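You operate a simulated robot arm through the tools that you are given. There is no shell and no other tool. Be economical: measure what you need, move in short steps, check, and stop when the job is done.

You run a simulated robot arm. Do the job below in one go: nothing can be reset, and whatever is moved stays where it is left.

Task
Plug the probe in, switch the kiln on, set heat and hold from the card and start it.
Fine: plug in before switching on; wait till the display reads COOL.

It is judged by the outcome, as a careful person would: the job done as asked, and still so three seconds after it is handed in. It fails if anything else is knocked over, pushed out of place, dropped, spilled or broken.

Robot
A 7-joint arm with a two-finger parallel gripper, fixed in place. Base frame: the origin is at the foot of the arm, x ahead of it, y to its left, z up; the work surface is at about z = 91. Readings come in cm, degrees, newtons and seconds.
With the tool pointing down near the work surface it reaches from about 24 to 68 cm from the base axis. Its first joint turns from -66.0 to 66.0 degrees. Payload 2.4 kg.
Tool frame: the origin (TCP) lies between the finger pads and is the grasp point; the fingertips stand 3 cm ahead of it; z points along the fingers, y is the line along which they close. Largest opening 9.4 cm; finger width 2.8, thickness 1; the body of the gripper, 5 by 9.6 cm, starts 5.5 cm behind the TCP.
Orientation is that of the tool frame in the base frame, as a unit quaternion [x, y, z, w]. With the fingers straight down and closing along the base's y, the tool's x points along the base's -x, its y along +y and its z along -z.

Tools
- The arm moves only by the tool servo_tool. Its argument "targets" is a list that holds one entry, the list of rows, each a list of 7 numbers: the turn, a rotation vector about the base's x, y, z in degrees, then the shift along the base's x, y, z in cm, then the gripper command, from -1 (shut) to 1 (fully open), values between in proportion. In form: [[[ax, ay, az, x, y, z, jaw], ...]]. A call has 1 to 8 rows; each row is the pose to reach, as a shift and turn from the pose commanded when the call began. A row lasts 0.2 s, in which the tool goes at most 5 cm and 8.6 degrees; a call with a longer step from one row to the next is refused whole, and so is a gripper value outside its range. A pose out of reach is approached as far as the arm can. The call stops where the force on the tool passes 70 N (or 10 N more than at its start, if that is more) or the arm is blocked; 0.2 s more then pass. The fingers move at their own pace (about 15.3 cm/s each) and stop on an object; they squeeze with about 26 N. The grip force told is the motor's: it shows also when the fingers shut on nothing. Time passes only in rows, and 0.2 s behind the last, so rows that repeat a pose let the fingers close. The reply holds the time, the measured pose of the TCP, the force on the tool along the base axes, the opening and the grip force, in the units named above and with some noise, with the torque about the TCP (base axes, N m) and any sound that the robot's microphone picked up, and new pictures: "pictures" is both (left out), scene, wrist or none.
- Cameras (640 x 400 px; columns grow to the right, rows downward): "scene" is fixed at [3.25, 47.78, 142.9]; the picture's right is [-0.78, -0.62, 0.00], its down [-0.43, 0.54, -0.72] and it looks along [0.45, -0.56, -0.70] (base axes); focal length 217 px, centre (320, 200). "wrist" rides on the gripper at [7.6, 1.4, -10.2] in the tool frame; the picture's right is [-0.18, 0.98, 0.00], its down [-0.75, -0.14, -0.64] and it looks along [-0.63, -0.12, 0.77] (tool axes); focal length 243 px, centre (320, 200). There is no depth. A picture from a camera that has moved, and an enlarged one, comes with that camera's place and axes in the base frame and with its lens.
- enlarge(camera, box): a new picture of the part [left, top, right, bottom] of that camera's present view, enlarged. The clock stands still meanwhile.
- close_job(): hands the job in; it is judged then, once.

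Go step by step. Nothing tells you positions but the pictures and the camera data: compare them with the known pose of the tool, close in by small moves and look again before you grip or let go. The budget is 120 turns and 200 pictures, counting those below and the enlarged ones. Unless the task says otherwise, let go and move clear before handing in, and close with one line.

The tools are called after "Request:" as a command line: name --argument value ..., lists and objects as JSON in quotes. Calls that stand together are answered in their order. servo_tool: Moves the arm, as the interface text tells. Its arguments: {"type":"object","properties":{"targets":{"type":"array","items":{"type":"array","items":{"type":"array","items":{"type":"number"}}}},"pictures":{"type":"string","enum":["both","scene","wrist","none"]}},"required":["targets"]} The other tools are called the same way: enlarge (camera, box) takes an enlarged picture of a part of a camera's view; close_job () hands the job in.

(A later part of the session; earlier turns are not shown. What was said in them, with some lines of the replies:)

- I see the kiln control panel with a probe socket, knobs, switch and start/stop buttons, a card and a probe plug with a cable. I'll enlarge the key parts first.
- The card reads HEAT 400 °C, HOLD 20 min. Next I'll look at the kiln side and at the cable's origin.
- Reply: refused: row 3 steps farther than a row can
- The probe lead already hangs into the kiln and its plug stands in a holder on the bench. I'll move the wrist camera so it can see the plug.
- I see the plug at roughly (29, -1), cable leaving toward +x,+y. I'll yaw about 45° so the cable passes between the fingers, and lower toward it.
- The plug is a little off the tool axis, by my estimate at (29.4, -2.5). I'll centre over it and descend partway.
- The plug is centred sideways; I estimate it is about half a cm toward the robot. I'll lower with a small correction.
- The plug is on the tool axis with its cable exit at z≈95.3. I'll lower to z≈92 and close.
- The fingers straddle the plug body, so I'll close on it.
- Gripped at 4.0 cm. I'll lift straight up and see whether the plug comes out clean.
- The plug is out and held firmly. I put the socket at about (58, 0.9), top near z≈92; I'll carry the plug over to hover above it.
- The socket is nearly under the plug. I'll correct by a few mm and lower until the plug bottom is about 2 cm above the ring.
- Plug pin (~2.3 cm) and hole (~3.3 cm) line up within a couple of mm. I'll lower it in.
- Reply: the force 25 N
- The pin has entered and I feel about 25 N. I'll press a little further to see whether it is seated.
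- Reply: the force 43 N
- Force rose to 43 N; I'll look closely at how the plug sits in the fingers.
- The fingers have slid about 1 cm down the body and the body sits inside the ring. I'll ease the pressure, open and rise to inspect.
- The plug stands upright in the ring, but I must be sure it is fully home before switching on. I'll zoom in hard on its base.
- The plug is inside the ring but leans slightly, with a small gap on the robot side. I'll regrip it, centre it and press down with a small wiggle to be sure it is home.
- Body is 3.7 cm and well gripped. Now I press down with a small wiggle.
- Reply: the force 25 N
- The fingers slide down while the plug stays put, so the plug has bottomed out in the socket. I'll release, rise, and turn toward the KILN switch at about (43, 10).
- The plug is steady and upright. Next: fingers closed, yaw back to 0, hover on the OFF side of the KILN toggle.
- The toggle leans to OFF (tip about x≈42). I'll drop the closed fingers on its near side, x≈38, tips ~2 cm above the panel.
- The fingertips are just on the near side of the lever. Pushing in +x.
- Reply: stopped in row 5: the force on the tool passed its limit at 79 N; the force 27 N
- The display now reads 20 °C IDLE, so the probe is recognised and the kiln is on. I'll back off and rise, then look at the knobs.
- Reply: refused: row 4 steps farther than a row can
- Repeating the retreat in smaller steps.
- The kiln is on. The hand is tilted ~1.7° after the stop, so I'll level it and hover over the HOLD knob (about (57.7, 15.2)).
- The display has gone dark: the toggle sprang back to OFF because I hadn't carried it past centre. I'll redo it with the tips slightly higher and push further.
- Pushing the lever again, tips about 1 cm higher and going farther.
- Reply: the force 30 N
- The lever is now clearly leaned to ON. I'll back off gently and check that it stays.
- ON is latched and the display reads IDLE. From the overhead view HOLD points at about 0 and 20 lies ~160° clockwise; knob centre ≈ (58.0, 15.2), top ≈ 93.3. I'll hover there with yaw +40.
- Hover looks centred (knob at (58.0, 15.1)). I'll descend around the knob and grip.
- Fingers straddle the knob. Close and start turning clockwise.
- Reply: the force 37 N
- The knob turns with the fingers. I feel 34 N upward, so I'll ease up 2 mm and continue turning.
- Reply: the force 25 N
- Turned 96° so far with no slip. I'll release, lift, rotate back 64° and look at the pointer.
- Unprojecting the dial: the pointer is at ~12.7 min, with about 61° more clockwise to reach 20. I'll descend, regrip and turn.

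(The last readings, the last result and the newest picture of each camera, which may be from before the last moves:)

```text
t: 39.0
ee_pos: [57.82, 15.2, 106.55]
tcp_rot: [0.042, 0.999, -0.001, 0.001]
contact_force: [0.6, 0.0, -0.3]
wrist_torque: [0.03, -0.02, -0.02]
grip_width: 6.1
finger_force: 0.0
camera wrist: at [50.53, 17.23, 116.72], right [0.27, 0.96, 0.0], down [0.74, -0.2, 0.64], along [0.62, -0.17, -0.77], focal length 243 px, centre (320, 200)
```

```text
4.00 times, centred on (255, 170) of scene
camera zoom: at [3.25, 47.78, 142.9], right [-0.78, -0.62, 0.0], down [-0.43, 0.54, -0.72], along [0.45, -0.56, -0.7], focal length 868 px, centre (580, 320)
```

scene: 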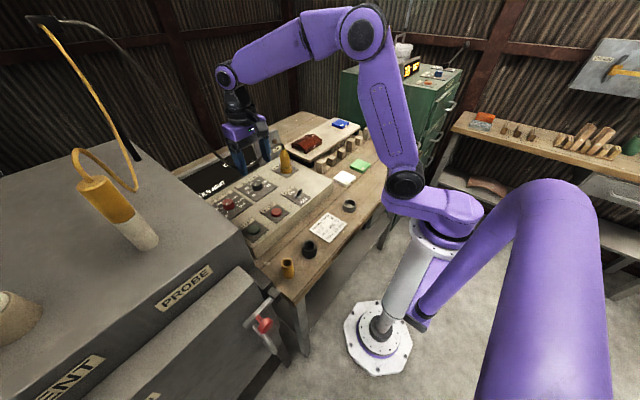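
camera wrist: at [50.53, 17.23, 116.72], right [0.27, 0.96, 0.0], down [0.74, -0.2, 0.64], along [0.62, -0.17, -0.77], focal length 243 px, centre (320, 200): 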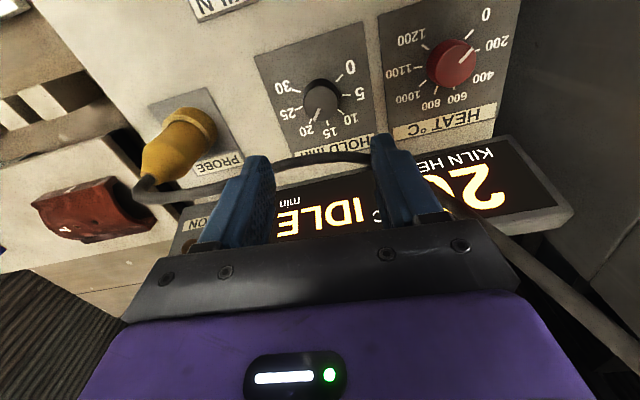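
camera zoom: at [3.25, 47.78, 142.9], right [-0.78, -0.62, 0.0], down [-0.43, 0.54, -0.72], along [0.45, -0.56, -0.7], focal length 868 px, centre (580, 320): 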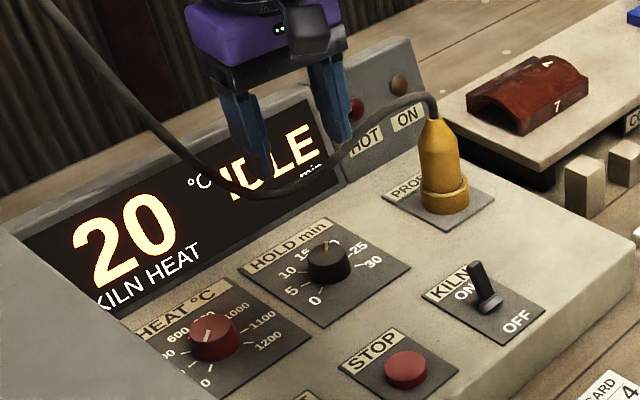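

HOLD reads about 19.5. I'll nudge it ~4° further clockwise.

Request:
servo_tool --targets '[[[0, 0, 0, 0.05, 0, -4, 0.3], [0, 0, 0, 0.05, 0, -8, 0.3], [0, 0, 0, 0.05, 0, -10.9, 0.3], [0, 0, 0, 0.05, 0, -10.9, -1], [0, 0, 0, 0.05, 0, -10.9, -1], [0, 0, -2, 0.05, 0, -10.9, -1], [0, 0, -4, 0.05, 0, -10.9, -1], [0, 0, -4, 0.05, 0, -10.9, -1]]]' --pictures "none"

Request:
servo_tool --targets '[[[0, 0, 0, 0, 0, 0, 0.3], [0, 0, 0, 0, 0, 1, 0.3], [0, 0, 0, 0, 0, 4, 0.3], [0, 0, 0, 0, 0, 8, 0.3], [0, 0, 0, 0, 0, 11, 0.3]]]' --pictures "none"

Request:
enlarge --camera "wrist" --box '[250, 40, 390, 150]'

```text
t: 40.8
ee_pos: [57.78, 15.1, 95.46]
tcp_rot: [0.077, 0.997, 0.0, 0.0]
contact_force: [-4.7, 12.2, -2.9]
wrist_torque: [0.4, -0.19, 0.03]
grip_width: 3.43
finger_force: 44.8
```

```text
t: 42.0
ee_pos: [58.08, 15.3, 106.54]
tcp_rot: [0.078, 0.997, -0.001, 0.0]
contact_force: [0.1, 0.6, -0.6]
wrist_torque: [0.02, 0.0, 0.01]
grip_width: 6.1
finger_force: 0.1
```

```text
3.64 times, centred on (320, 95) of wrist
camera zoom: at [50.98, 17.85, 116.75], right [0.33, 0.94, 0.0], down [0.72, -0.26, 0.64], along [0.61, -0.22, -0.77], focal length 882 px, centre (320, 582)
```

zoom: 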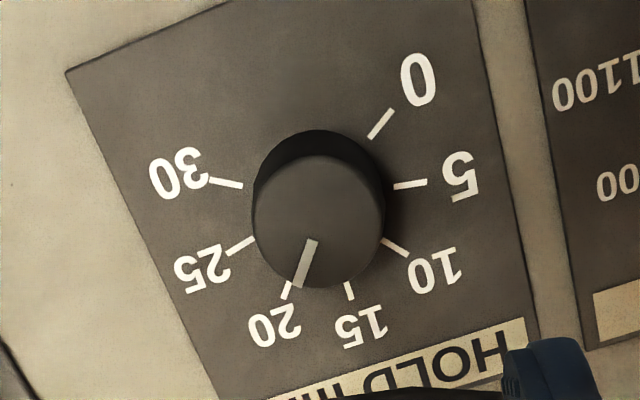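

It barely moved (pads' compliance). I'll regrip and turn 9° so it ends on 20.

Request:
servo_tool --targets '[[[0, 0, 0, -0.1, -0.1, -4, 0.3], [0, 0, 0, -0.1, -0.1, -8, 0.3], [0, 0, 0, -0.1, -0.1, -11, 0.3], [0, 0, 0, -0.1, -0.1, -11, -1], [0, 0, 0, -0.1, -0.1, -11, -1], [0, 0, -3, -0.1, -0.1, -11, -1], [0, 0, -6, -0.1, -0.1, -11, -1], [0, 0, -9, -0.1, -0.1, -11, -1]]]' --pictures "none"

Request:
servo_tool --targets '[[[0, 0, 0, 0, 0, 0, -1], [0, 0, 0, 0, 0, 0, 0.3], [0, 0, 0, 0, 0, 1, 0.3], [0, 0, 2, 0, 0, 4, 0.3], [0, 0, 8, 0, 0, 8, 0.3], [0, 0, 16, 0, 0, 11, 0.3]]]' --pictures "none"

Request:
enlarge --camera "wrist" --box '[250, 40, 390, 150]'

```text
t: 43.8
ee_pos: [57.72, 15.28, 95.61]
tcp_rot: [0.155, 0.988, 0.001, 0.0]
contact_force: [-4.7, 12.0, 1.0]
wrist_torque: [0.0, -0.01, 0.03]
grip_width: 3.38
finger_force: 45.0
```

```text
t: 45.2
ee_pos: [57.9, 15.04, 106.63]
tcp_rot: [0.016, 1.0, 0.0, 0.0]
contact_force: [0.1, -0.1, -0.5]
wrist_torque: [0.0, -0.02, 0.01]
grip_width: 6.07
finger_force: 0.1
```

```text
3.64 times, centred on (320, 95) of wrist
camera zoom: at [50.42, 16.75, 116.87], right [0.22, 0.98, 0.0], down [0.75, -0.16, 0.64], along [0.63, -0.14, -0.77], focal length 882 px, centre (320, 582)
```

zoom: 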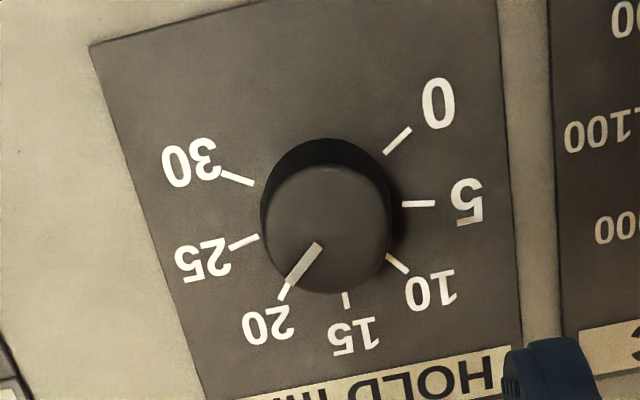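

Now it overshot to about 21. I'll regrip, and look at the pointer while holding before trimming back.

Request:
servo_tool --targets '[[[0, 0, 0, 0, 0.1, -4, 0.3], [0, 0, 0, 0, 0.1, -8, 0.3], [0, 0, 0, 0, 0.1, -11, 0], [0, 0, 0, 0, 0.1, -11, -0.2], [0, 0, 0, 0, 0.1, -11, -1], [0, 0, 0, 0, 0.1, -11, -1]]]' --pictures "none"

Request:
enlarge --camera "wrist" --box '[250, 90, 390, 230]'

Request:
servo_tool --targets '[[[0, 0, 3, 0, 0, 0, -1], [0, 0, 7, 0, 0, 0, -1], [0, 0, 7, 0, 0, 0, -1]]]' --pictures "none"

Request:
enlarge --camera "wrist" --box '[250, 90, 390, 230]'

```text
t: 46.6
ee_pos: [57.84, 15.17, 95.61]
tcp_rot: [0.017, 1.0, -0.001, 0.001]
contact_force: [2.0, 7.1, -5.7]
wrist_torque: [0.19, -0.69, 0.0]
grip_width: 3.4
finger_force: 44.9
```

```text
2.86 times, centred on (320, 160) of wrist
camera zoom: at [50.39, 16.91, 105.71], right [0.22, 0.98, 0.0], down [0.75, -0.17, 0.64], along [0.63, -0.14, -0.76], focal length 693 px, centre (320, 314)
```

zoom: 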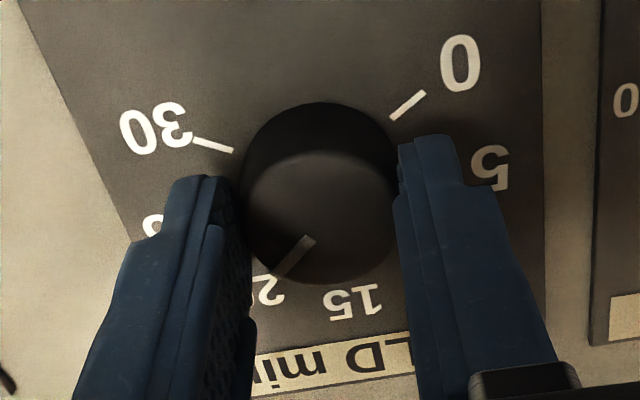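

```text
t: 47.4
ee_pos: [57.92, 15.12, 95.52]
tcp_rot: [-0.045, 0.999, 0.001, 0.0]
contact_force: [3.5, 7.2, -15.9]
wrist_torque: [0.31, -0.59, 0.04]
grip_width: 3.42
finger_force: 45.1
```

```text
2.86 times, centred on (320, 160) of wrist
camera zoom: at [50.28, 15.97, 105.73], right [0.1, 1.0, 0.0], down [0.76, -0.07, 0.64], along [0.64, -0.06, -0.77], focal length 693 px, centre (320, 314)
```

zoom: 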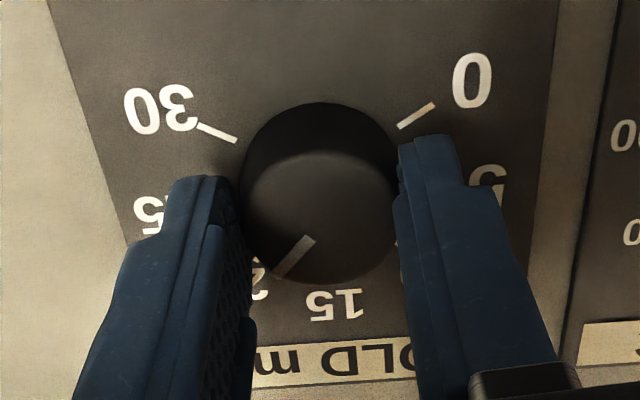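

Held pointer computes to about 20 (−40°, tick at −42°). Release and verify.

Request:
servo_tool --targets '[[[0, 0, -1.5, 0, 0, 0, -1], [0, 0, -1.5, 0, 0, 0, -0.2], [0, 0, -1.5, 0, 0, 0, 0.3], [0, 0, -1.5, 0, 0, 1.5, 0.3], [0, 0, -1.5, 0, 0, 5, 0.3], [0, 0, -1.5, 0, 0, 9, 0.3], [0, 0, -1.5, 0, 0, 11, 0.3]]]' --pictures "wrist"

Request:
enlarge --camera "wrist" --box '[250, 40, 390, 150]'

Request:
enlarge --camera "wrist" --box '[370, 20, 520, 150]'

```text
t: 49.0
ee_pos: [57.81, 15.12, 106.71]
tcp_rot: [-0.031, 1.0, 0.0, 0.001]
contact_force: [-0.1, 0.1, -1.1]
wrist_torque: [0.01, -0.01, 0.02]
grip_width: 6.09
finger_force: 0.1
camera wrist: at [50.24, 16.07, 116.88], right [0.12, 0.99, 0.0], down [0.76, -0.09, 0.64], along [0.64, -0.08, -0.77], focal length 243 px, centre (320, 200)
```

wrist: 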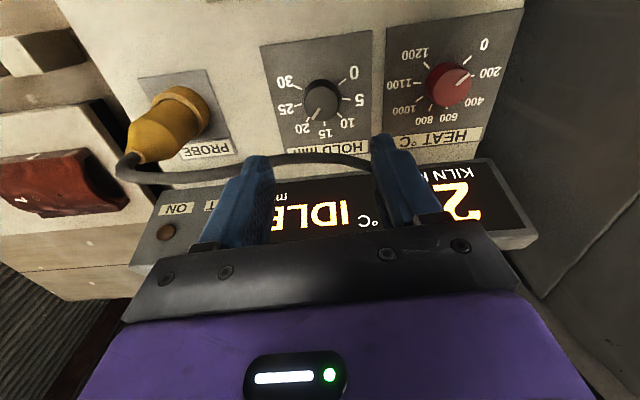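

```text
3.64 times, centred on (320, 95) of wrist
camera zoom: at [50.24, 16.07, 116.88], right [0.12, 0.99, 0.0], down [0.76, -0.09, 0.64], along [0.64, -0.08, -0.77], focal length 882 px, centre (320, 582)
```

zoom: 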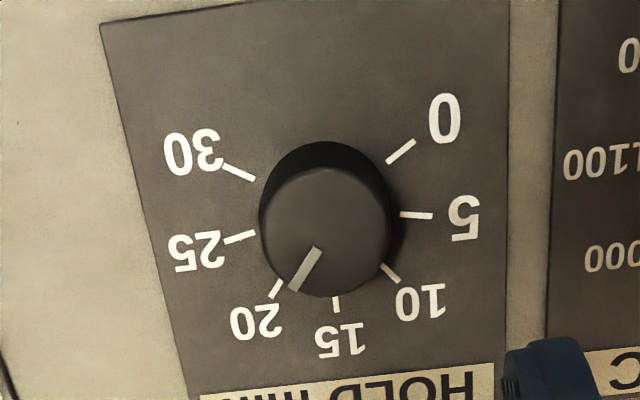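

```text
3.08 times, centred on (445, 85) of wrist
camera zoom: at [50.24, 16.07, 116.88], right [0.12, 0.99, 0.0], down [0.76, -0.09, 0.64], along [0.64, -0.08, -0.77], focal length 746 px, centre (-65, 554)
```

zoom: 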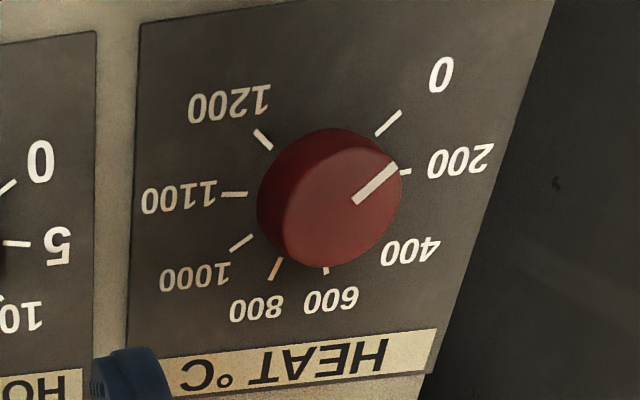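

HOLD's pointer is parallel to the 20 tick, so it's good. HEAT is at about (58.1, 27.2), pointing near 150; I'll hover over it with yaw +40.

Request:
servo_tool --targets '[[[0, 0, 7, 0, 2.5, 0, 0.3], [0, 0, 14, 0, 5, 0, 0.3], [0, 0, 21, 0.1, 7.5, 0, 0.3], [0, 0, 28, 0.2, 10, 0, 0.3], [0, 0, 36, 0.25, 12.1, 0, 0.3]]]' --pictures "both"

Request:
enlarge --camera "wrist" --box '[250, 40, 390, 150]'

```text
t: 50.2
ee_pos: [58.15, 27.19, 106.59]
tcp_rot: [-0.339, 0.941, 0.001, 0.001]
contact_force: [-0.4, 0.3, -0.3]
wrist_torque: [0.02, -0.02, 0.02]
grip_width: 6.09
finger_force: 0.0
camera wrist: at [51.39, 23.52, 116.67], right [-0.49, 0.87, 0.0], down [0.67, 0.37, 0.64], along [0.56, 0.31, -0.77], focal length 243 px, centre (320, 200)
```

scene: 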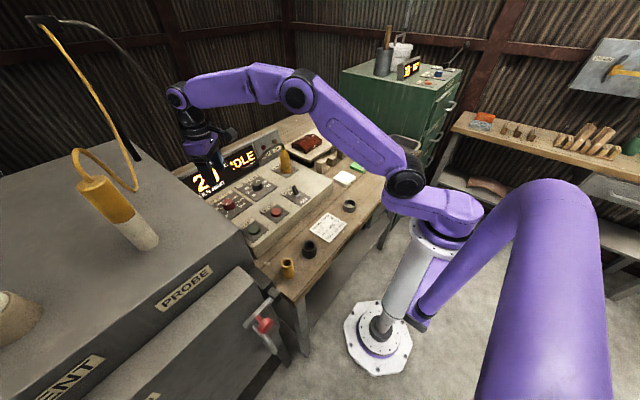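
wrist: 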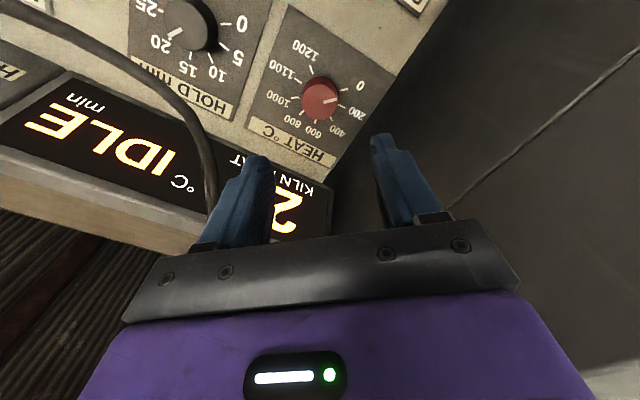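

```text
3.64 times, centred on (320, 95) of wrist
camera zoom: at [51.39, 23.52, 116.67], right [-0.49, 0.87, 0.0], down [0.67, 0.37, 0.64], along [0.56, 0.31, -0.77], focal length 882 px, centre (320, 582)
```

zoom: 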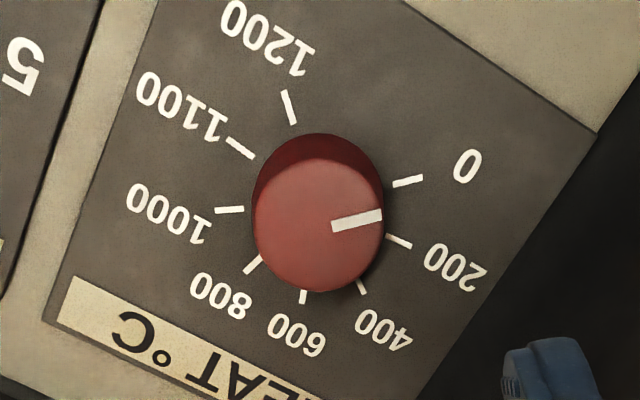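

The HEAT pointer is at 0; ticks are ~38.6° apart, so 400 needs ~77° clockwise. Knob centre ≈ (58.08, 27.13). Descending and gripping, first turn of 38°.

Request:
servo_tool --targets '[[[0, 0, 0, -0.05, -0.05, -4, 0.3], [0, 0, 0, -0.05, -0.05, -8, 0.3], [0, 0, 0, -0.05, -0.05, -11, 0.3]]]' --pictures "wrist"

Request:
enlarge --camera "scene" --box '[170, 130, 280, 230]'

```text
t: 51.0
ee_pos: [58.09, 26.99, 95.46]
tcp_rot: [-0.338, 0.941, 0.001, 0.002]
contact_force: [0.0, 0.4, -0.4]
wrist_torque: [-0.03, 0.01, 0.0]
grip_width: 6.12
finger_force: 0.1
camera wrist: at [51.41, 23.28, 105.65], right [-0.48, 0.88, 0.0], down [0.67, 0.37, 0.64], along [0.56, 0.31, -0.76], focal length 243 px, centre (320, 200)
```

wrist: 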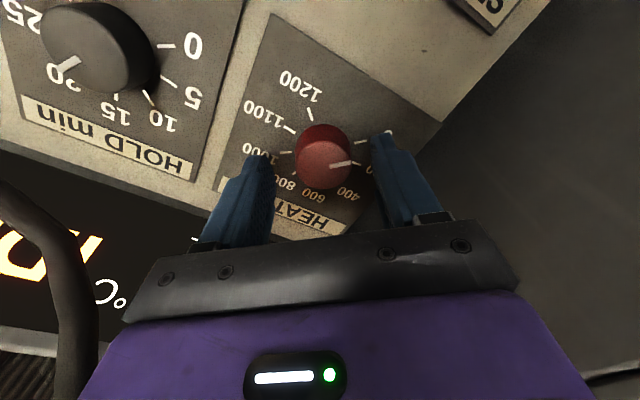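

```text
4.00 times, centred on (225, 180) of scene
camera zoom: at [3.25, 47.78, 142.9], right [-0.78, -0.62, 0.0], down [-0.43, 0.54, -0.72], along [0.45, -0.56, -0.7], focal length 868 px, centre (700, 280)
```

zoom: 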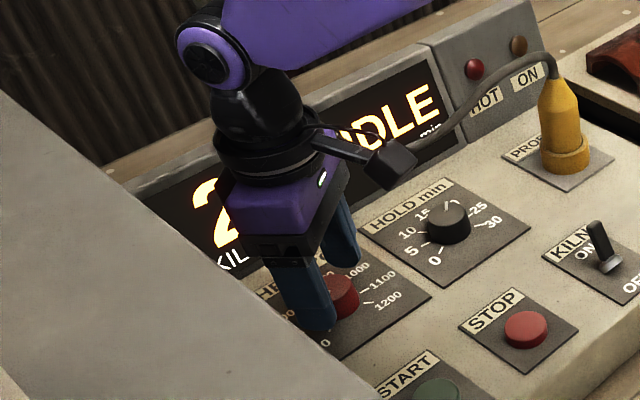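

Clear of the kiln side. Grip and rotate 40° clockwise.

Request:
servo_tool --targets '[[[0, 0, 0, 0, 0.1, 0, -0.2], [0, 0, 0, 0, 0.1, 0, -1], [0, 0, 0, 0, 0.1, 0, -1], [0, 0, -8, 0, 0.1, 0, -1], [0, 0, -16, 0, 0.1, 0, -1], [0, 0, -24, 0, 0.1, 0, -1], [0, 0, -32, 0, 0.1, 0, -1], [0, 0, -40, 0, 0.1, 0, -1]]]' --pictures "wrist"

Request:
enlarge --camera "scene" --box '[170, 130, 280, 230]'

```text
t: 52.8
ee_pos: [58.04, 27.19, 95.48]
tcp_rot: [0.006, 1.0, -0.002, -0.001]
contact_force: [-8.4, -2.1, -12.2]
wrist_torque: [0.13, 0.32, 0.04]
grip_width: 3.44
finger_force: 44.8
camera wrist: at [50.58, 28.78, 105.67], right [0.19, 0.98, 0.0], down [0.75, -0.15, 0.64], along [0.63, -0.13, -0.77], focal length 243 px, centre (320, 200)
```

wrist: 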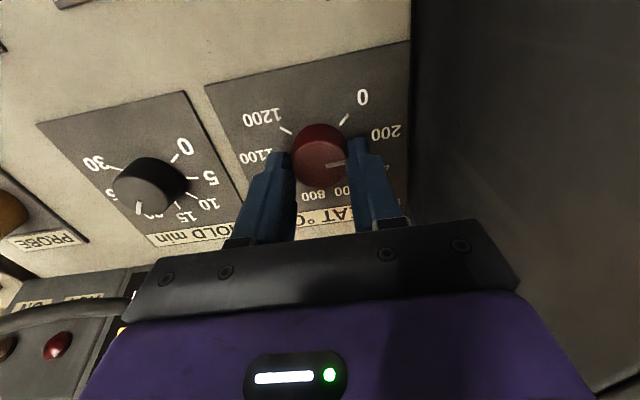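

```text
4.00 times, centred on (225, 180) of scene
camera zoom: at [3.26, 47.78, 142.9], right [-0.78, -0.62, 0.0], down [-0.43, 0.54, -0.72], along [0.45, -0.56, -0.7], focal length 868 px, centre (700, 280)
```

zoom: 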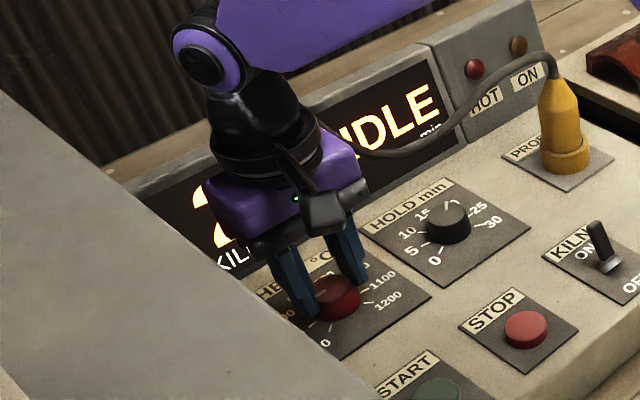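

No slip and safe. Release, rotate back 38°, check the pointer.

Request:
servo_tool --targets '[[[0, 0, 0, 0, 0, 0, -0.2], [0, 0, 0, 0, 0, 0, 0.3], [0, 0, 0, 0, 0, 1.5, 0.3], [0, 0, 8, 0, 0, 5, 0.3], [0, 0, 16, 0, 0, 9, 0.3], [0, 0, 24, 0, 0, 11, 0.3], [0, 0, 32, 0, 0, 11, 0.3], [0, 0, 38, 0, 0, 11, 0.3]]]' --pictures "none"

Request:
enlarge --camera "wrist" --box '[250, 40, 390, 150]'

```text
t: 54.6
ee_pos: [58.05, 27.24, 106.61]
tcp_rot: [-0.324, 0.946, 0.0, 0.001]
contact_force: [1.1, 0.3, 0.0]
wrist_torque: [0.03, -0.01, -0.03]
grip_width: 6.12
finger_force: 0.0
```

```text
3.64 times, centred on (320, 95) of wrist
camera zoom: at [51.26, 23.72, 116.75], right [-0.45, 0.89, 0.0], down [0.68, 0.35, 0.64], along [0.57, 0.29, -0.77], focal length 882 px, centre (320, 582)
```

zoom: 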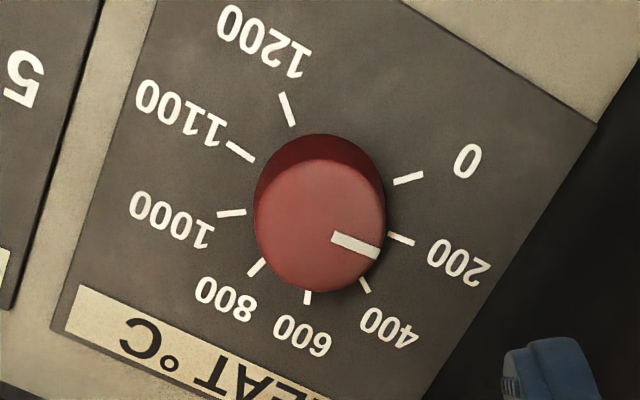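

HEAT now sits exactly at 200. Same again: grip, turn 40° to reach 400.

Request:
servo_tool --targets '[[[0, 0, 0, 0, -0.05, -4, 0.3], [0, 0, 0, 0, -0.05, -8, 0.3], [0, 0, 0, 0, -0.05, -11.1, 0.3], [0, 0, 0, 0, -0.05, -11.1, -0.2], [0, 0, 0, 0, -0.05, -11.1, -1], [0, 0, 0, 0, -0.05, -11.1, -1]]]' --pictures "none"

Request:
servo_tool --targets '[[[0, 0, -8, 0, 0, 0, -1], [0, 0, -16, 0, 0, 0, -1], [0, 0, -24, 0, 0, 0, -1], [0, 0, -32, 0, 0, 0, -1], [0, 0, -40, 0, 0, 0, -1], [0, 0, -40, 0, 0, 0, -1]]]' --pictures "none"

Request:
servo_tool --targets '[[[0, 0, 0, 0, 0, 0, -0.2], [0, 0, 0, 0, 0, 0, 0.3], [0, 0, 0, 0, 0, 1.5, 0.3], [0, 0, 4, 0, 0, 5, 0.3], [0, 0, 8, 0, 0, 9, 0.3], [0, 0, 10, 0, 0, 11, 0.3]]]' --pictures "none"

Request:
enlarge --camera "wrist" --box '[250, 40, 390, 150]'

```text
t: 56.0
ee_pos: [58.05, 27.15, 95.67]
tcp_rot: [-0.322, 0.947, 0.001, 0.001]
contact_force: [-6.7, 8.4, -3.2]
wrist_torque: [0.25, -0.23, 0.02]
grip_width: 3.37
finger_force: 45.0
```

```text
t: 57.4
ee_pos: [57.96, 27.11, 95.57]
tcp_rot: [0.022, 1.0, 0.0, 0.001]
contact_force: [-10.6, 4.2, 13.4]
wrist_torque: [0.02, 1.48, -0.01]
grip_width: 3.37
finger_force: 44.6
```

```text
t: 58.8
ee_pos: [58.13, 27.13, 106.67]
tcp_rot: [-0.066, 0.998, 0.0, 0.0]
contact_force: [0.8, 0.2, -0.1]
wrist_torque: [-0.01, 0.02, 0.02]
grip_width: 6.13
finger_force: 0.0
```

```text
3.64 times, centred on (320, 95) of wrist
camera zoom: at [50.49, 27.64, 116.72], right [0.05, 1.0, 0.0], down [0.76, -0.04, 0.64], along [0.64, -0.03, -0.77], focal length 882 px, centre (320, 582)
```

zoom: 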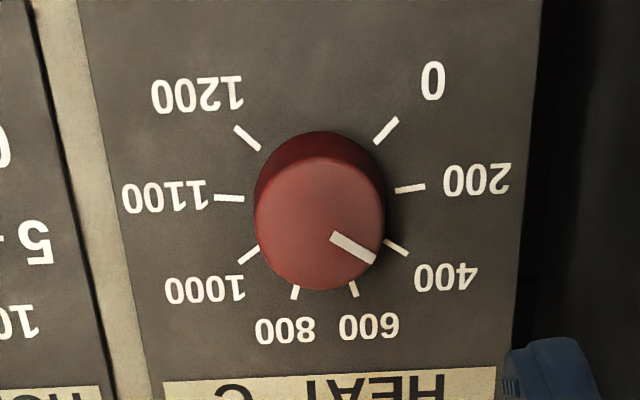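

HEAT reads ~385. A small trim of about 3° more; I'll watch the held pointer.

Request:
servo_tool --targets '[[[0, 0, 0, -0.05, 0, -4, 0.3], [0, 0, 0, -0.05, 0, -8, 0.3], [0, 0, 0, -0.05, 0, -11.1, 0.3], [0, 0, 0, -0.05, 0, -11.1, -0.2], [0, 0, 0, -0.05, 0, -11.1, -1], [0, 0, -2.5, -0.05, 0, -11.1, -1], [0, 0, -5, -0.05, 0, -11.1, -1], [0, 0, -5, -0.05, 0, -11.1, -1]]]' --pictures "none"

Request:
servo_tool --targets '[[[0, 0, 0, 0, 0, 0, -0.2], [0, 0, 0, 0, 0, 0, 0.3], [0, 0, 0, 0, 0, 1.5, 0.3], [0, 0, 2, 0, 0, 5, 0.3], [0, 0, 5, 0, 0, 9, 0.3], [0, 0, 5, 0, 0, 11, 0.3]]]' --pictures "none"

Request:
enlarge --camera "wrist" --box '[250, 40, 390, 150]'

```text
t: 60.6
ee_pos: [58.01, 27.14, 95.28]
tcp_rot: [-0.022, 1.0, -0.001, 0.0]
contact_force: [-1.7, -1.6, -5.0]
wrist_torque: [-0.12, -0.42, -0.02]
grip_width: 3.45
finger_force: 45.6
```

```text
t: 62.0
ee_pos: [58.11, 27.26, 106.68]
tcp_rot: [-0.066, 0.998, 0.001, 0.001]
contact_force: [-1.0, -0.9, -0.2]
wrist_torque: [-0.01, 0.0, -0.04]
grip_width: 6.1
finger_force: 0.0
```

```text
3.64 times, centred on (320, 95) of wrist
camera zoom: at [50.49, 27.73, 116.79], right [0.05, 1.0, 0.0], down [0.76, -0.04, 0.64], along [0.64, -0.03, -0.77], focal length 882 px, centre (320, 582)
```

zoom: 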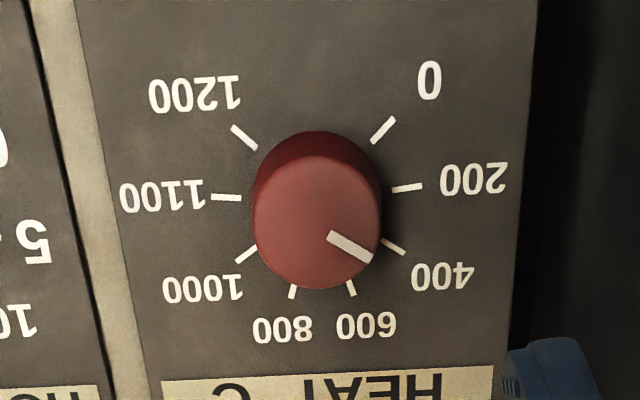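

HEAT computes to 58.4° against the 400 tick at ~58.5°, so both dials are set. Now to START at about (43.5, 28.4): close the fingers and yaw to 90° to stay off the kiln wall.

Request:
servo_tool --targets '[[[0, 0, 8, -1, 0, 0.5, 0.3], [0, 0, 16, -3, 0, 0.5, 0], [0, 0, 24, -5, 0, 0.5, -0.5], [0, 0, 32, -7, 0, 0.5, -1], [0, 0, 40, -9, 0, 0.5, -1], [0, 0, 48, -11, 0, 0.5, -1], [0, 0, 56, -13, 0.6, 0.5, -1], [0, 0, 64, -14.6, 1.2, 0, -1]]]' --pictures "none"

Request:
servo_tool --targets '[[[0, 0, 8, 0, 0, -1, -1], [0, 0, 16, 0, 0, -2, -1]]]' --pictures "both"

Request:
enlarge --camera "scene" --box '[180, 130, 320, 250]'

```text
t: 63.8
ee_pos: [43.32, 28.59, 106.43]
tcp_rot: [-0.585, 0.811, 0.0, 0.0]
contact_force: [0.4, -0.5, -0.2]
wrist_torque: [-0.02, 0.01, 0.04]
grip_width: 0.0
finger_force: 25.9
```

```text
t: 64.4
ee_pos: [43.3, 28.37, 104.4]
tcp_rot: [-0.692, 0.721, 0.001, 0.001]
contact_force: [-0.1, -0.5, -0.6]
wrist_torque: [-0.01, 0.01, 0.02]
grip_width: 0.02
finger_force: 25.9
camera wrist: at [41.78, 20.94, 114.6], right [-0.97, 0.22, 0.0], down [0.17, 0.75, 0.64], along [0.14, 0.63, -0.77], focal length 243 px, centre (320, 200)
```

scene: 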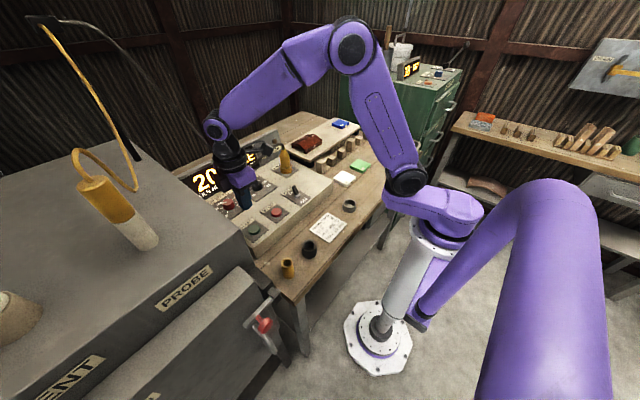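
wrist: 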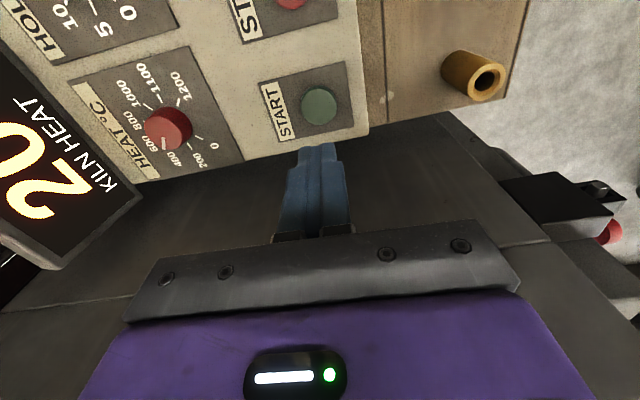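

```text
3.33 times, centred on (250, 190) of scene
camera zoom: at [3.25, 47.78, 142.9], right [-0.78, -0.62, 0.0], down [-0.43, 0.54, -0.72], along [0.45, -0.56, -0.7], focal length 723 px, centre (553, 233)
```

zoom: 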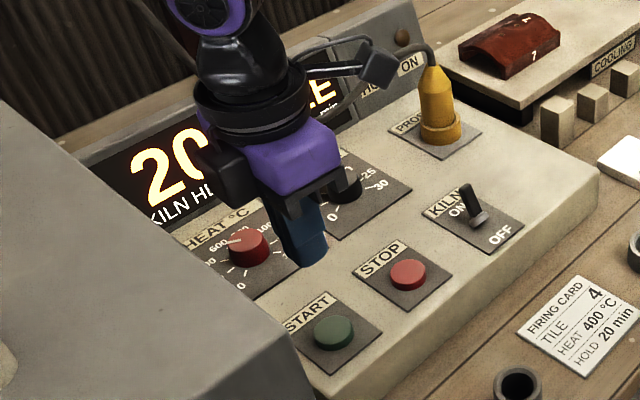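

START is right under the closed fingertips. Descending and pressing gently.

Request:
servo_tool --targets '[[[0, 0, 0, 0, 0, -4, -1], [0, 0, 0, 0, 0, -7.5, -1], [0, 0, 0, 0, 0, -8.5, -1], [0, 0, 0, 0, 0, -8.9, -1], [0, 0, 0, 0, 0, -9.2, -1]]]' --pictures "none"

Request:
enlarge --camera "scene" --box '[180, 130, 320, 250]'

```text
t: 65.6
ee_pos: [43.54, 28.45, 95.26]
tcp_rot: [-0.692, 0.722, 0.002, 0.002]
contact_force: [0.4, 0.6, 0.8]
wrist_torque: [-0.02, 0.01, -0.02]
grip_width: 0.0
finger_force: 25.9
```

```text
3.33 times, centred on (250, 190) of scene
camera zoom: at [3.25, 47.78, 142.9], right [-0.78, -0.62, 0.0], down [-0.43, 0.54, -0.72], along [0.45, -0.56, -0.7], focal length 723 px, centre (553, 233)
```

zoom: 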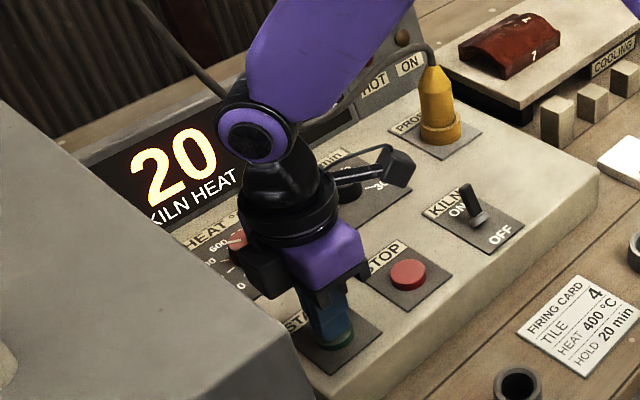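

No contact force yet; I'll press further in small steps.

Request:
servo_tool --targets '[[[0, 0, 0, 0, 0, -0.4, -1], [0, 0, 0, 0, 0, -0.7, -1], [0, 0, 0, 0, 0, -1.0, -1]]]' --pictures "none"

Request:
enlarge --camera "scene" --box '[180, 130, 320, 250]'

```text
t: 66.4
ee_pos: [43.35, 28.52, 94.44]
tcp_rot: [-0.692, 0.722, 0.002, 0.002]
contact_force: [-10.2, -3.7, 34.2]
wrist_torque: [-0.25, 0.27, -0.03]
grip_width: 0.01
finger_force: 25.9
heard: click
```

```text
3.33 times, centred on (250, 190) of scene
camera zoom: at [3.18, 47.73, 142.92], right [-0.78, -0.62, 0.0], down [-0.43, 0.54, -0.72], along [0.45, -0.56, -0.7], focal length 723 px, centre (553, 233)
```

zoom: 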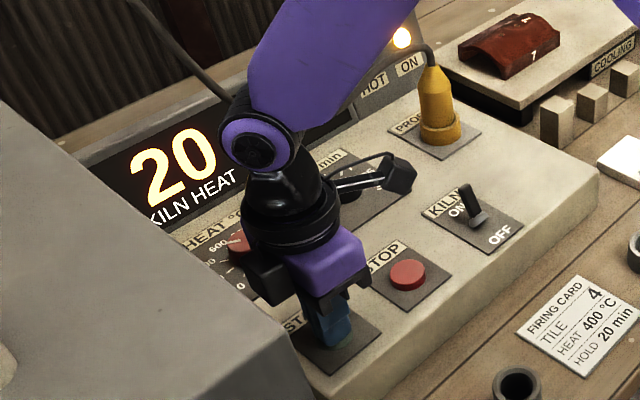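

A click, and the ON lamp lit. I'll lift away and move clear so the display can be seen.

Request:
servo_tool --targets '[[[0, 0, 0, 0, 0, 2, -1], [0, 0, 0, 0, 0, 6, -1], [0, 0, 0, 0, 0, 10, -1], [0, 0, 0, -2, -3, 13, -1], [0, 0, 0, -4, -7, 14, -1], [0, 0, 0, -6, -11, 15, -1], [0, 0, 0, -8, -15, 16, -1]]]' --pictures "none"

Request:
enlarge --camera "scene" --box '[180, 120, 330, 230]'

```text
t: 68.0
ee_pos: [35.34, 13.6, 110.24]
tcp_rot: [-0.692, 0.722, 0.001, 0.0]
contact_force: [-0.2, -0.5, -0.1]
wrist_torque: [-0.01, -0.01, -0.01]
grip_width: 0.0
finger_force: 26.1
```

```text
3.64 times, centred on (255, 175) of scene
camera zoom: at [3.25, 47.78, 142.9], right [-0.78, -0.62, 0.0], down [-0.43, 0.54, -0.72], along [0.45, -0.56, -0.7], focal length 789 px, centre (556, 291)
```

zoom: 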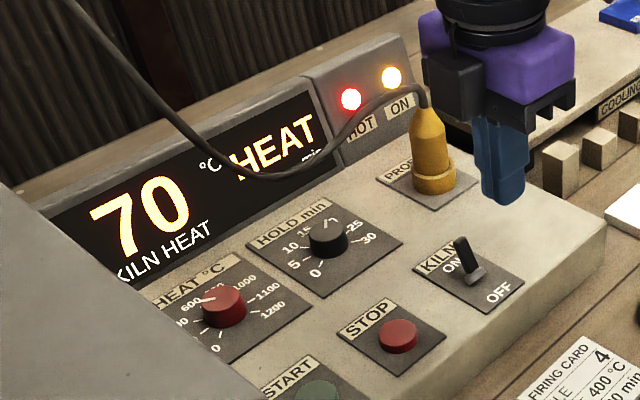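

It is heating (70 °C, HEAT). I'll wait in place and check.

Request:
servo_tool --targets '[[[0, 0, 0, 0, 0, 0, -1], [0, 0, 0, 0, 0, 0, -1], [0, 0, 0, 0, 0, 0, -1], [0, 0, 0, 0, 0, 0, -1], [0, 0, 0, 0, 0, 0, -1], [0, 0, 0, 0, 0, 0, -1], [0, 0, 0, 0, 0, 0, -1], [0, 0, 0, 0, 0, 0, -1]]]' --pictures "none"

Request:
servo_tool --targets '[[[0, 0, 0, 0, 0, 0, -1], [0, 0, 0, 0, 0, 0, -1], [0, 0, 0, 0, 0, 0, -1], [0, 0, 0, 0, 0, 0, -1], [0, 0, 0, 0, 0, 0, -1], [0, 0, 0, 0, 0, 0, -1], [0, 0, 0, 0, 0, 0, -1], [0, 0, 0, 0, 0, 0, -1]]]' --pictures "none"

Request:
servo_tool --targets '[[[0, 0, 0, 0, 0, 0, -1], [0, 0, 0, 0, 0, 0, -1], [0, 0, 0, 0, 0, 0, -1], [0, 0, 0, 0, 0, 0, -1], [0, 0, 0, 0, 0, 0, -1], [0, 0, 0, 0, 0, 0, -1], [0, 0, 0, 0, 0, 0, -1], [0, 0, 0, 0, 0, 0, -1]]]' --pictures "none"

Request:
enlarge --camera "scene" --box '[180, 120, 330, 230]'

```text
t: 69.8
ee_pos: [35.38, 13.56, 110.32]
tcp_rot: [-0.692, 0.722, 0.001, 0.001]
contact_force: [0.2, 0.4, -0.7]
wrist_torque: [-0.03, -0.03, -0.05]
grip_width: 0.0
finger_force: 25.7
```

```text
t: 71.6
ee_pos: [35.32, 13.65, 110.4]
tcp_rot: [-0.692, 0.722, 0.0, 0.0]
contact_force: [0.3, 0.1, -0.7]
wrist_torque: [-0.01, 0.01, 0.04]
grip_width: 0.03
finger_force: 25.9
```

```text
t: 73.4
ee_pos: [35.44, 13.65, 110.26]
tcp_rot: [-0.692, 0.722, 0.0, 0.0]
contact_force: [-0.4, 0.0, -0.4]
wrist_torque: [0.0, -0.01, 0.03]
grip_width: 0.01
finger_force: 26.4
```

```text
3.64 times, centred on (255, 175) of scene
camera zoom: at [3.25, 47.78, 142.9], right [-0.78, -0.62, 0.0], down [-0.43, 0.54, -0.72], along [0.45, -0.56, -0.7], focal length 789 px, centre (556, 291)
```

zoom: 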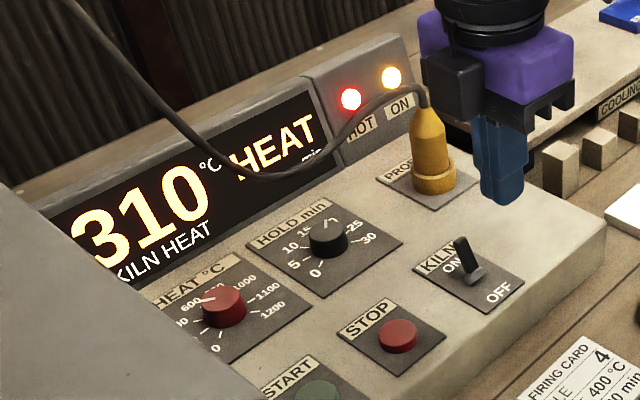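

310 °C and rising; I'll sample at the plateau.

Request:
servo_tool --targets '[[[0, 0, 0, 0, 0, 0, -1], [0, 0, 0, 0, 0, 0, -1], [0, 0, 0, 0, 0, 0, -1], [0, 0, 0, 0, 0, 0, -1], [0, 0, 0, 0, 0, 0, -1], [0, 0, 0, 0, 0, 0, -1], [0, 0, 0, 0, 0, 0, -1], [0, 0, 0, 0, 0, 0, -1]]]' --pictures "none"

Request:
servo_tool --targets '[[[0, 0, 0, 0, 0, 0, -1], [0, 0, 0, 0, 0, 0, -1], [0, 0, 0, 0, 0, 0, -1]]]' --pictures "none"

Request:
enlarge --camera "scene" --box '[180, 120, 330, 230]'

```text
t: 75.2
ee_pos: [35.46, 13.36, 110.21]
tcp_rot: [-0.691, 0.723, 0.0, 0.0]
contact_force: [0.1, -0.4, 0.6]
wrist_torque: [0.01, 0.01, 0.0]
grip_width: 0.01
finger_force: 26.0
```

```text
t: 76.0
ee_pos: [35.4, 13.54, 110.39]
tcp_rot: [-0.691, 0.723, 0.001, 0.0]
contact_force: [-0.3, -0.4, -0.2]
wrist_torque: [-0.01, -0.01, -0.03]
grip_width: 0.0
finger_force: 26.6
```

```text
3.64 times, centred on (255, 175) of scene
camera zoom: at [3.25, 47.78, 142.9], right [-0.78, -0.62, 0.0], down [-0.43, 0.54, -0.72], along [0.45, -0.56, -0.7], focal length 789 px, centre (556, 291)
```

zoom: 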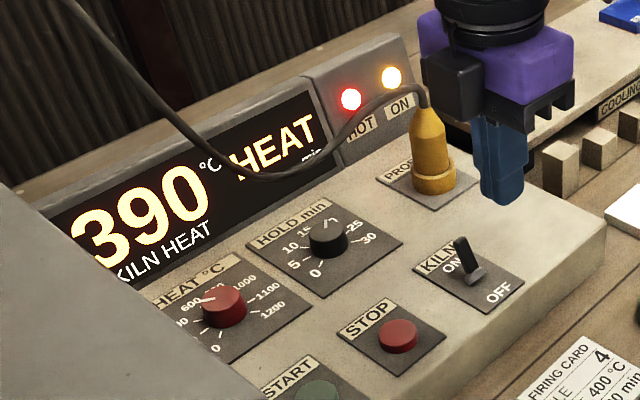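

Still HEAT at 390 °C; waiting a little more.

Request:
servo_tool --targets '[[[0, 0, 0, 0, 0, 0, -1], [0, 0, 0, 0, 0, 0, -1], [0, 0, 0, 0, 0, 0, -1], [0, 0, 0, 0, 0, 0, -1], [0, 0, 0, 0, 0, 0, -1]]]' --pictures "none"

Request:
enlarge --camera "scene" --box '[180, 120, 330, 230]'

```text
t: 77.2
ee_pos: [35.4, 13.54, 110.29]
tcp_rot: [-0.692, 0.722, 0.0, 0.001]
contact_force: [0.7, -0.6, -0.3]
wrist_torque: [-0.01, -0.04, -0.02]
grip_width: 0.0
finger_force: 26.4
```

```text
3.64 times, centred on (255, 175) of scene
camera zoom: at [3.25, 47.78, 142.9], right [-0.78, -0.62, 0.0], down [-0.43, 0.54, -0.72], along [0.45, -0.56, -0.7], focal length 789 px, centre (556, 291)
```

zoom: 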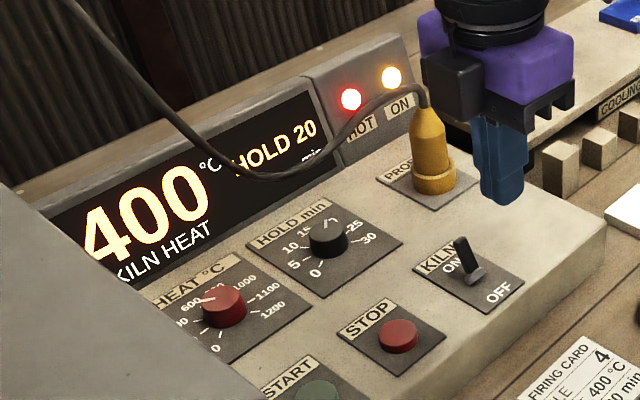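

400 °C, HOLD 20: exactly per the card. Waiting through the hold for COOL.

Request:
servo_tool --targets '[[[0, 0, 0, 0, 0, 0, -1], [0, 0, 0, 0, 0, 0, -1], [0, 0, 0, 0, 0, 0, -1], [0, 0, 0, 0, 0, 0, -1], [0, 0, 0, 0, 0, 0, -1], [0, 0, 0, 0, 0, 0, -1], [0, 0, 0, 0, 0, 0, -1], [0, 0, 0, 0, 0, 0, -1]]]' --pictures "none"

Request:
servo_tool --targets '[[[0, 0, 0, 0, 0, 0, -1], [0, 0, 0, 0, 0, 0, -1], [0, 0, 0, 0, 0, 0, -1], [0, 0, 0, 0, 0, 0, -1], [0, 0, 0, 0, 0, 0, -1], [0, 0, 0, 0, 0, 0, -1], [0, 0, 0, 0, 0, 0, -1], [0, 0, 0, 0, 0, 0, -1]]]' --pictures "none"

Request:
servo_tool --targets '[[[0, 0, 0, 0, 0, 0, -1], [0, 0, 0, 0, 0, 0, -1], [0, 0, 0, 0, 0, 0, -1], [0, 0, 0, 0, 0, 0, -1], [0, 0, 0, 0, 0, 0, -1], [0, 0, 0, 0, 0, 0, -1], [0, 0, 0, 0, 0, 0, -1], [0, 0, 0, 0, 0, 0, -1]]]' --pictures "none"

Request:
enlarge --camera "scene" --box '[180, 120, 330, 230]'

```text
t: 79.0
ee_pos: [35.46, 13.57, 110.39]
tcp_rot: [-0.691, 0.723, 0.0, 0.001]
contact_force: [-0.2, 0.0, 0.8]
wrist_torque: [0.01, 0.02, 0.02]
grip_width: 0.0
finger_force: 26.7
```

```text
t: 80.8
ee_pos: [35.44, 13.56, 110.35]
tcp_rot: [-0.691, 0.722, 0.0, 0.0]
contact_force: [-0.8, -0.3, -0.3]
wrist_torque: [0.01, -0.02, -0.02]
grip_width: 0.0
finger_force: 25.7
```

```text
t: 82.6
ee_pos: [35.37, 13.57, 110.27]
tcp_rot: [-0.691, 0.723, 0.001, 0.001]
contact_force: [0.2, 0.0, -0.6]
wrist_torque: [-0.02, -0.01, 0.04]
grip_width: 0.0
finger_force: 25.9
```

```text
3.64 times, centred on (255, 175) of scene
camera zoom: at [3.25, 47.78, 142.9], right [-0.78, -0.62, 0.0], down [-0.43, 0.54, -0.72], along [0.45, -0.56, -0.7], focal length 789 px, centre (556, 291)
```

zoom: 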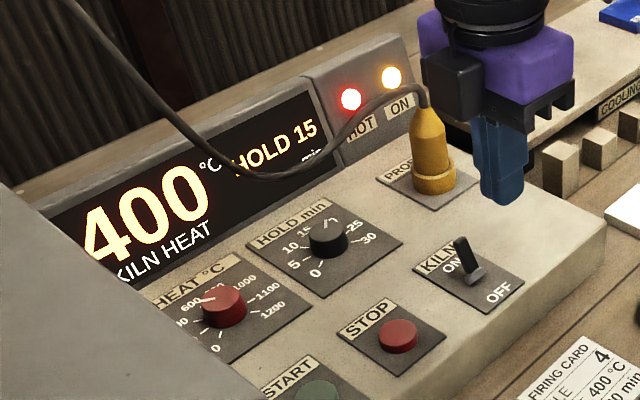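

About one "minute" per second; 15 left, so ~16 s more.

Request:
servo_tool --targets '[[[0, 0, 0, 0, 0, 0, -1], [0, 0, 0, 0, 0, 0, -1], [0, 0, 0, 0, 0, 0, -1], [0, 0, 0, 0, 0, 0, -1], [0, 0, 0, 0, 0, 0, -1], [0, 0, 0, 0, 0, 0, -1], [0, 0, 0, 0, 0, 0, -1], [0, 0, 0, 0, 0, 0, -1]]]' --pictures "none"

Request:
servo_tool --targets '[[[0, 0, 0, 0, 0, 0, -1], [0, 0, 0, 0, 0, 0, -1], [0, 0, 0, 0, 0, 0, -1], [0, 0, 0, 0, 0, 0, -1], [0, 0, 0, 0, 0, 0, -1], [0, 0, 0, 0, 0, 0, -1], [0, 0, 0, 0, 0, 0, -1], [0, 0, 0, 0, 0, 0, -1]]]' --pictures "none"

Request:
servo_tool --targets '[[[0, 0, 0, 0, 0, 0, -1], [0, 0, 0, 0, 0, 0, -1], [0, 0, 0, 0, 0, 0, -1], [0, 0, 0, 0, 0, 0, -1], [0, 0, 0, 0, 0, 0, -1], [0, 0, 0, 0, 0, 0, -1], [0, 0, 0, 0, 0, 0, -1], [0, 0, 0, 0, 0, 0, -1]]]' --pictures "none"

Request:
servo_tool --targets '[[[0, 0, 0, 0, 0, 0, -1], [0, 0, 0, 0, 0, 0, -1], [0, 0, 0, 0, 0, 0, -1], [0, 0, 0, 0, 0, 0, -1], [0, 0, 0, 0, 0, 0, -1], [0, 0, 0, 0, 0, 0, -1], [0, 0, 0, 0, 0, 0, -1], [0, 0, 0, 0, 0, 0, -1]]]' --pictures "none"

Request:
servo_tool --targets '[[[0, 0, 0, 0, 0, 0, -1], [0, 0, 0, 0, 0, 0, -1], [0, 0, 0, 0, 0, 0, -1], [0, 0, 0, 0, 0, 0, -1], [0, 0, 0, 0, 0, 0, -1], [0, 0, 0, 0, 0, 0, -1], [0, 0, 0, 0, 0, 0, -1], [0, 0, 0, 0, 0, 0, -1]]]' --pictures "none"

Request:
servo_tool --targets '[[[0, 0, 0, 0, 0, 0, -1], [0, 0, 0, 0, 0, 0, -1], [0, 0, 0, 0, 0, 0, -1], [0, 0, 0, 0, 0, 0, -1], [0, 0, 0, 0, 0, 0, -1], [0, 0, 0, 0, 0, 0, -1], [0, 0, 0, 0, 0, 0, -1], [0, 0, 0, 0, 0, 0, -1]]]' --pictures "none"

Request:
servo_tool --targets '[[[0, 0, 0, 0, 0, 0, -1], [0, 0, 0, 0, 0, 0, -1], [0, 0, 0, 0, 0, 0, -1], [0, 0, 0, 0, 0, 0, -1], [0, 0, 0, 0, 0, 0, -1], [0, 0, 0, 0, 0, 0, -1], [0, 0, 0, 0, 0, 0, -1], [0, 0, 0, 0, 0, 0, -1]]]' --pictures "none"

Request:
servo_tool --targets '[[[0, 0, 0, 0, 0, 0, -1], [0, 0, 0, 0, 0, 0, -1], [0, 0, 0, 0, 0, 0, -1], [0, 0, 0, 0, 0, 0, -1], [0, 0, 0, 0, 0, 0, -1], [0, 0, 0, 0, 0, 0, -1], [0, 0, 0, 0, 0, 0, -1], [0, 0, 0, 0, 0, 0, -1]]]' --pictures "none"

Request:
enlarge --camera "scene" --box '[180, 120, 330, 230]'

```text
t: 84.4
ee_pos: [35.52, 13.47, 110.29]
tcp_rot: [-0.691, 0.723, 0.001, 0.0]
contact_force: [0.3, -0.6, 0.1]
wrist_torque: [0.0, 0.0, 0.01]
grip_width: 0.0
finger_force: 26.1
```

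```text
t: 86.2
ee_pos: [35.51, 13.51, 110.35]
tcp_rot: [-0.692, 0.722, 0.001, 0.002]
contact_force: [0.4, 0.4, -0.2]
wrist_torque: [0.01, 0.0, -0.01]
grip_width: 0.02
finger_force: 26.2
```

```text
t: 88.0
ee_pos: [35.22, 13.53, 110.33]
tcp_rot: [-0.692, 0.722, 0.0, 0.001]
contact_force: [-0.8, 0.1, -0.5]
wrist_torque: [0.0, 0.01, 0.02]
grip_width: 0.03
finger_force: 26.0
```

```text
t: 89.8
ee_pos: [35.47, 13.57, 110.44]
tcp_rot: [-0.692, 0.722, 0.001, 0.001]
contact_force: [0.8, -0.2, -0.6]
wrist_torque: [0.02, -0.01, 0.03]
grip_width: 0.01
finger_force: 25.8
```

```text
t: 91.6
ee_pos: [35.44, 13.49, 110.29]
tcp_rot: [-0.691, 0.723, 0.0, 0.002]
contact_force: [-0.1, 0.6, 0.3]
wrist_torque: [-0.01, 0.01, 0.01]
grip_width: 0.01
finger_force: 26.1
```

```text
t: 93.4
ee_pos: [35.36, 13.51, 110.16]
tcp_rot: [-0.691, 0.723, 0.001, 0.001]
contact_force: [-0.1, 0.1, -0.9]
wrist_torque: [-0.01, 0.0, -0.02]
grip_width: 0.0
finger_force: 25.9
```

```text
t: 95.2
ee_pos: [35.47, 13.58, 110.3]
tcp_rot: [-0.692, 0.722, 0.001, 0.0]
contact_force: [-0.4, 0.6, -0.4]
wrist_torque: [0.0, 0.03, -0.04]
grip_width: 0.0
finger_force: 26.3
```

```text
t: 97.0
ee_pos: [35.34, 13.55, 110.19]
tcp_rot: [-0.692, 0.722, 0.001, 0.001]
contact_force: [0.4, 0.6, 0.0]
wrist_torque: [0.02, 0.02, -0.01]
grip_width: 0.0
finger_force: 25.9
```

```text
3.64 times, centred on (255, 175) of scene
camera zoom: at [3.25, 47.78, 142.9], right [-0.78, -0.62, 0.0], down [-0.43, 0.54, -0.72], along [0.45, -0.56, -0.7], focal length 789 px, centre (556, 291)
```

zoom: 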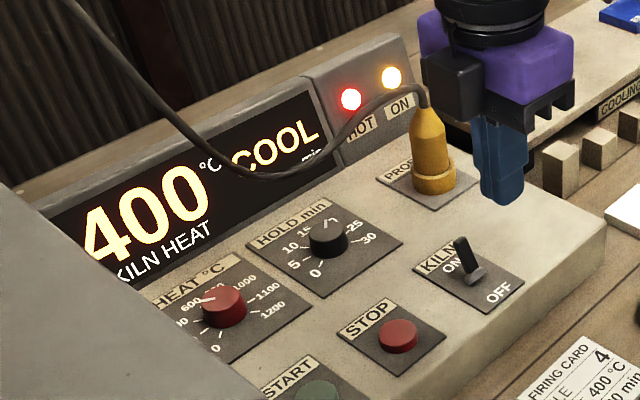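

The display reads COOL, the hand is clear and everything else stands in place. I'm handing the job in.

Request:
close_job

```text
The job is handed in.
```

The probe is plugged in and the kiln was switched on after it. It ran the card's 400 °C and 20 min hold, and the display read COOL when I handed the job in. The KILN toggle slipped back to OFF on the first try and had to be pushed over again before the firing started.
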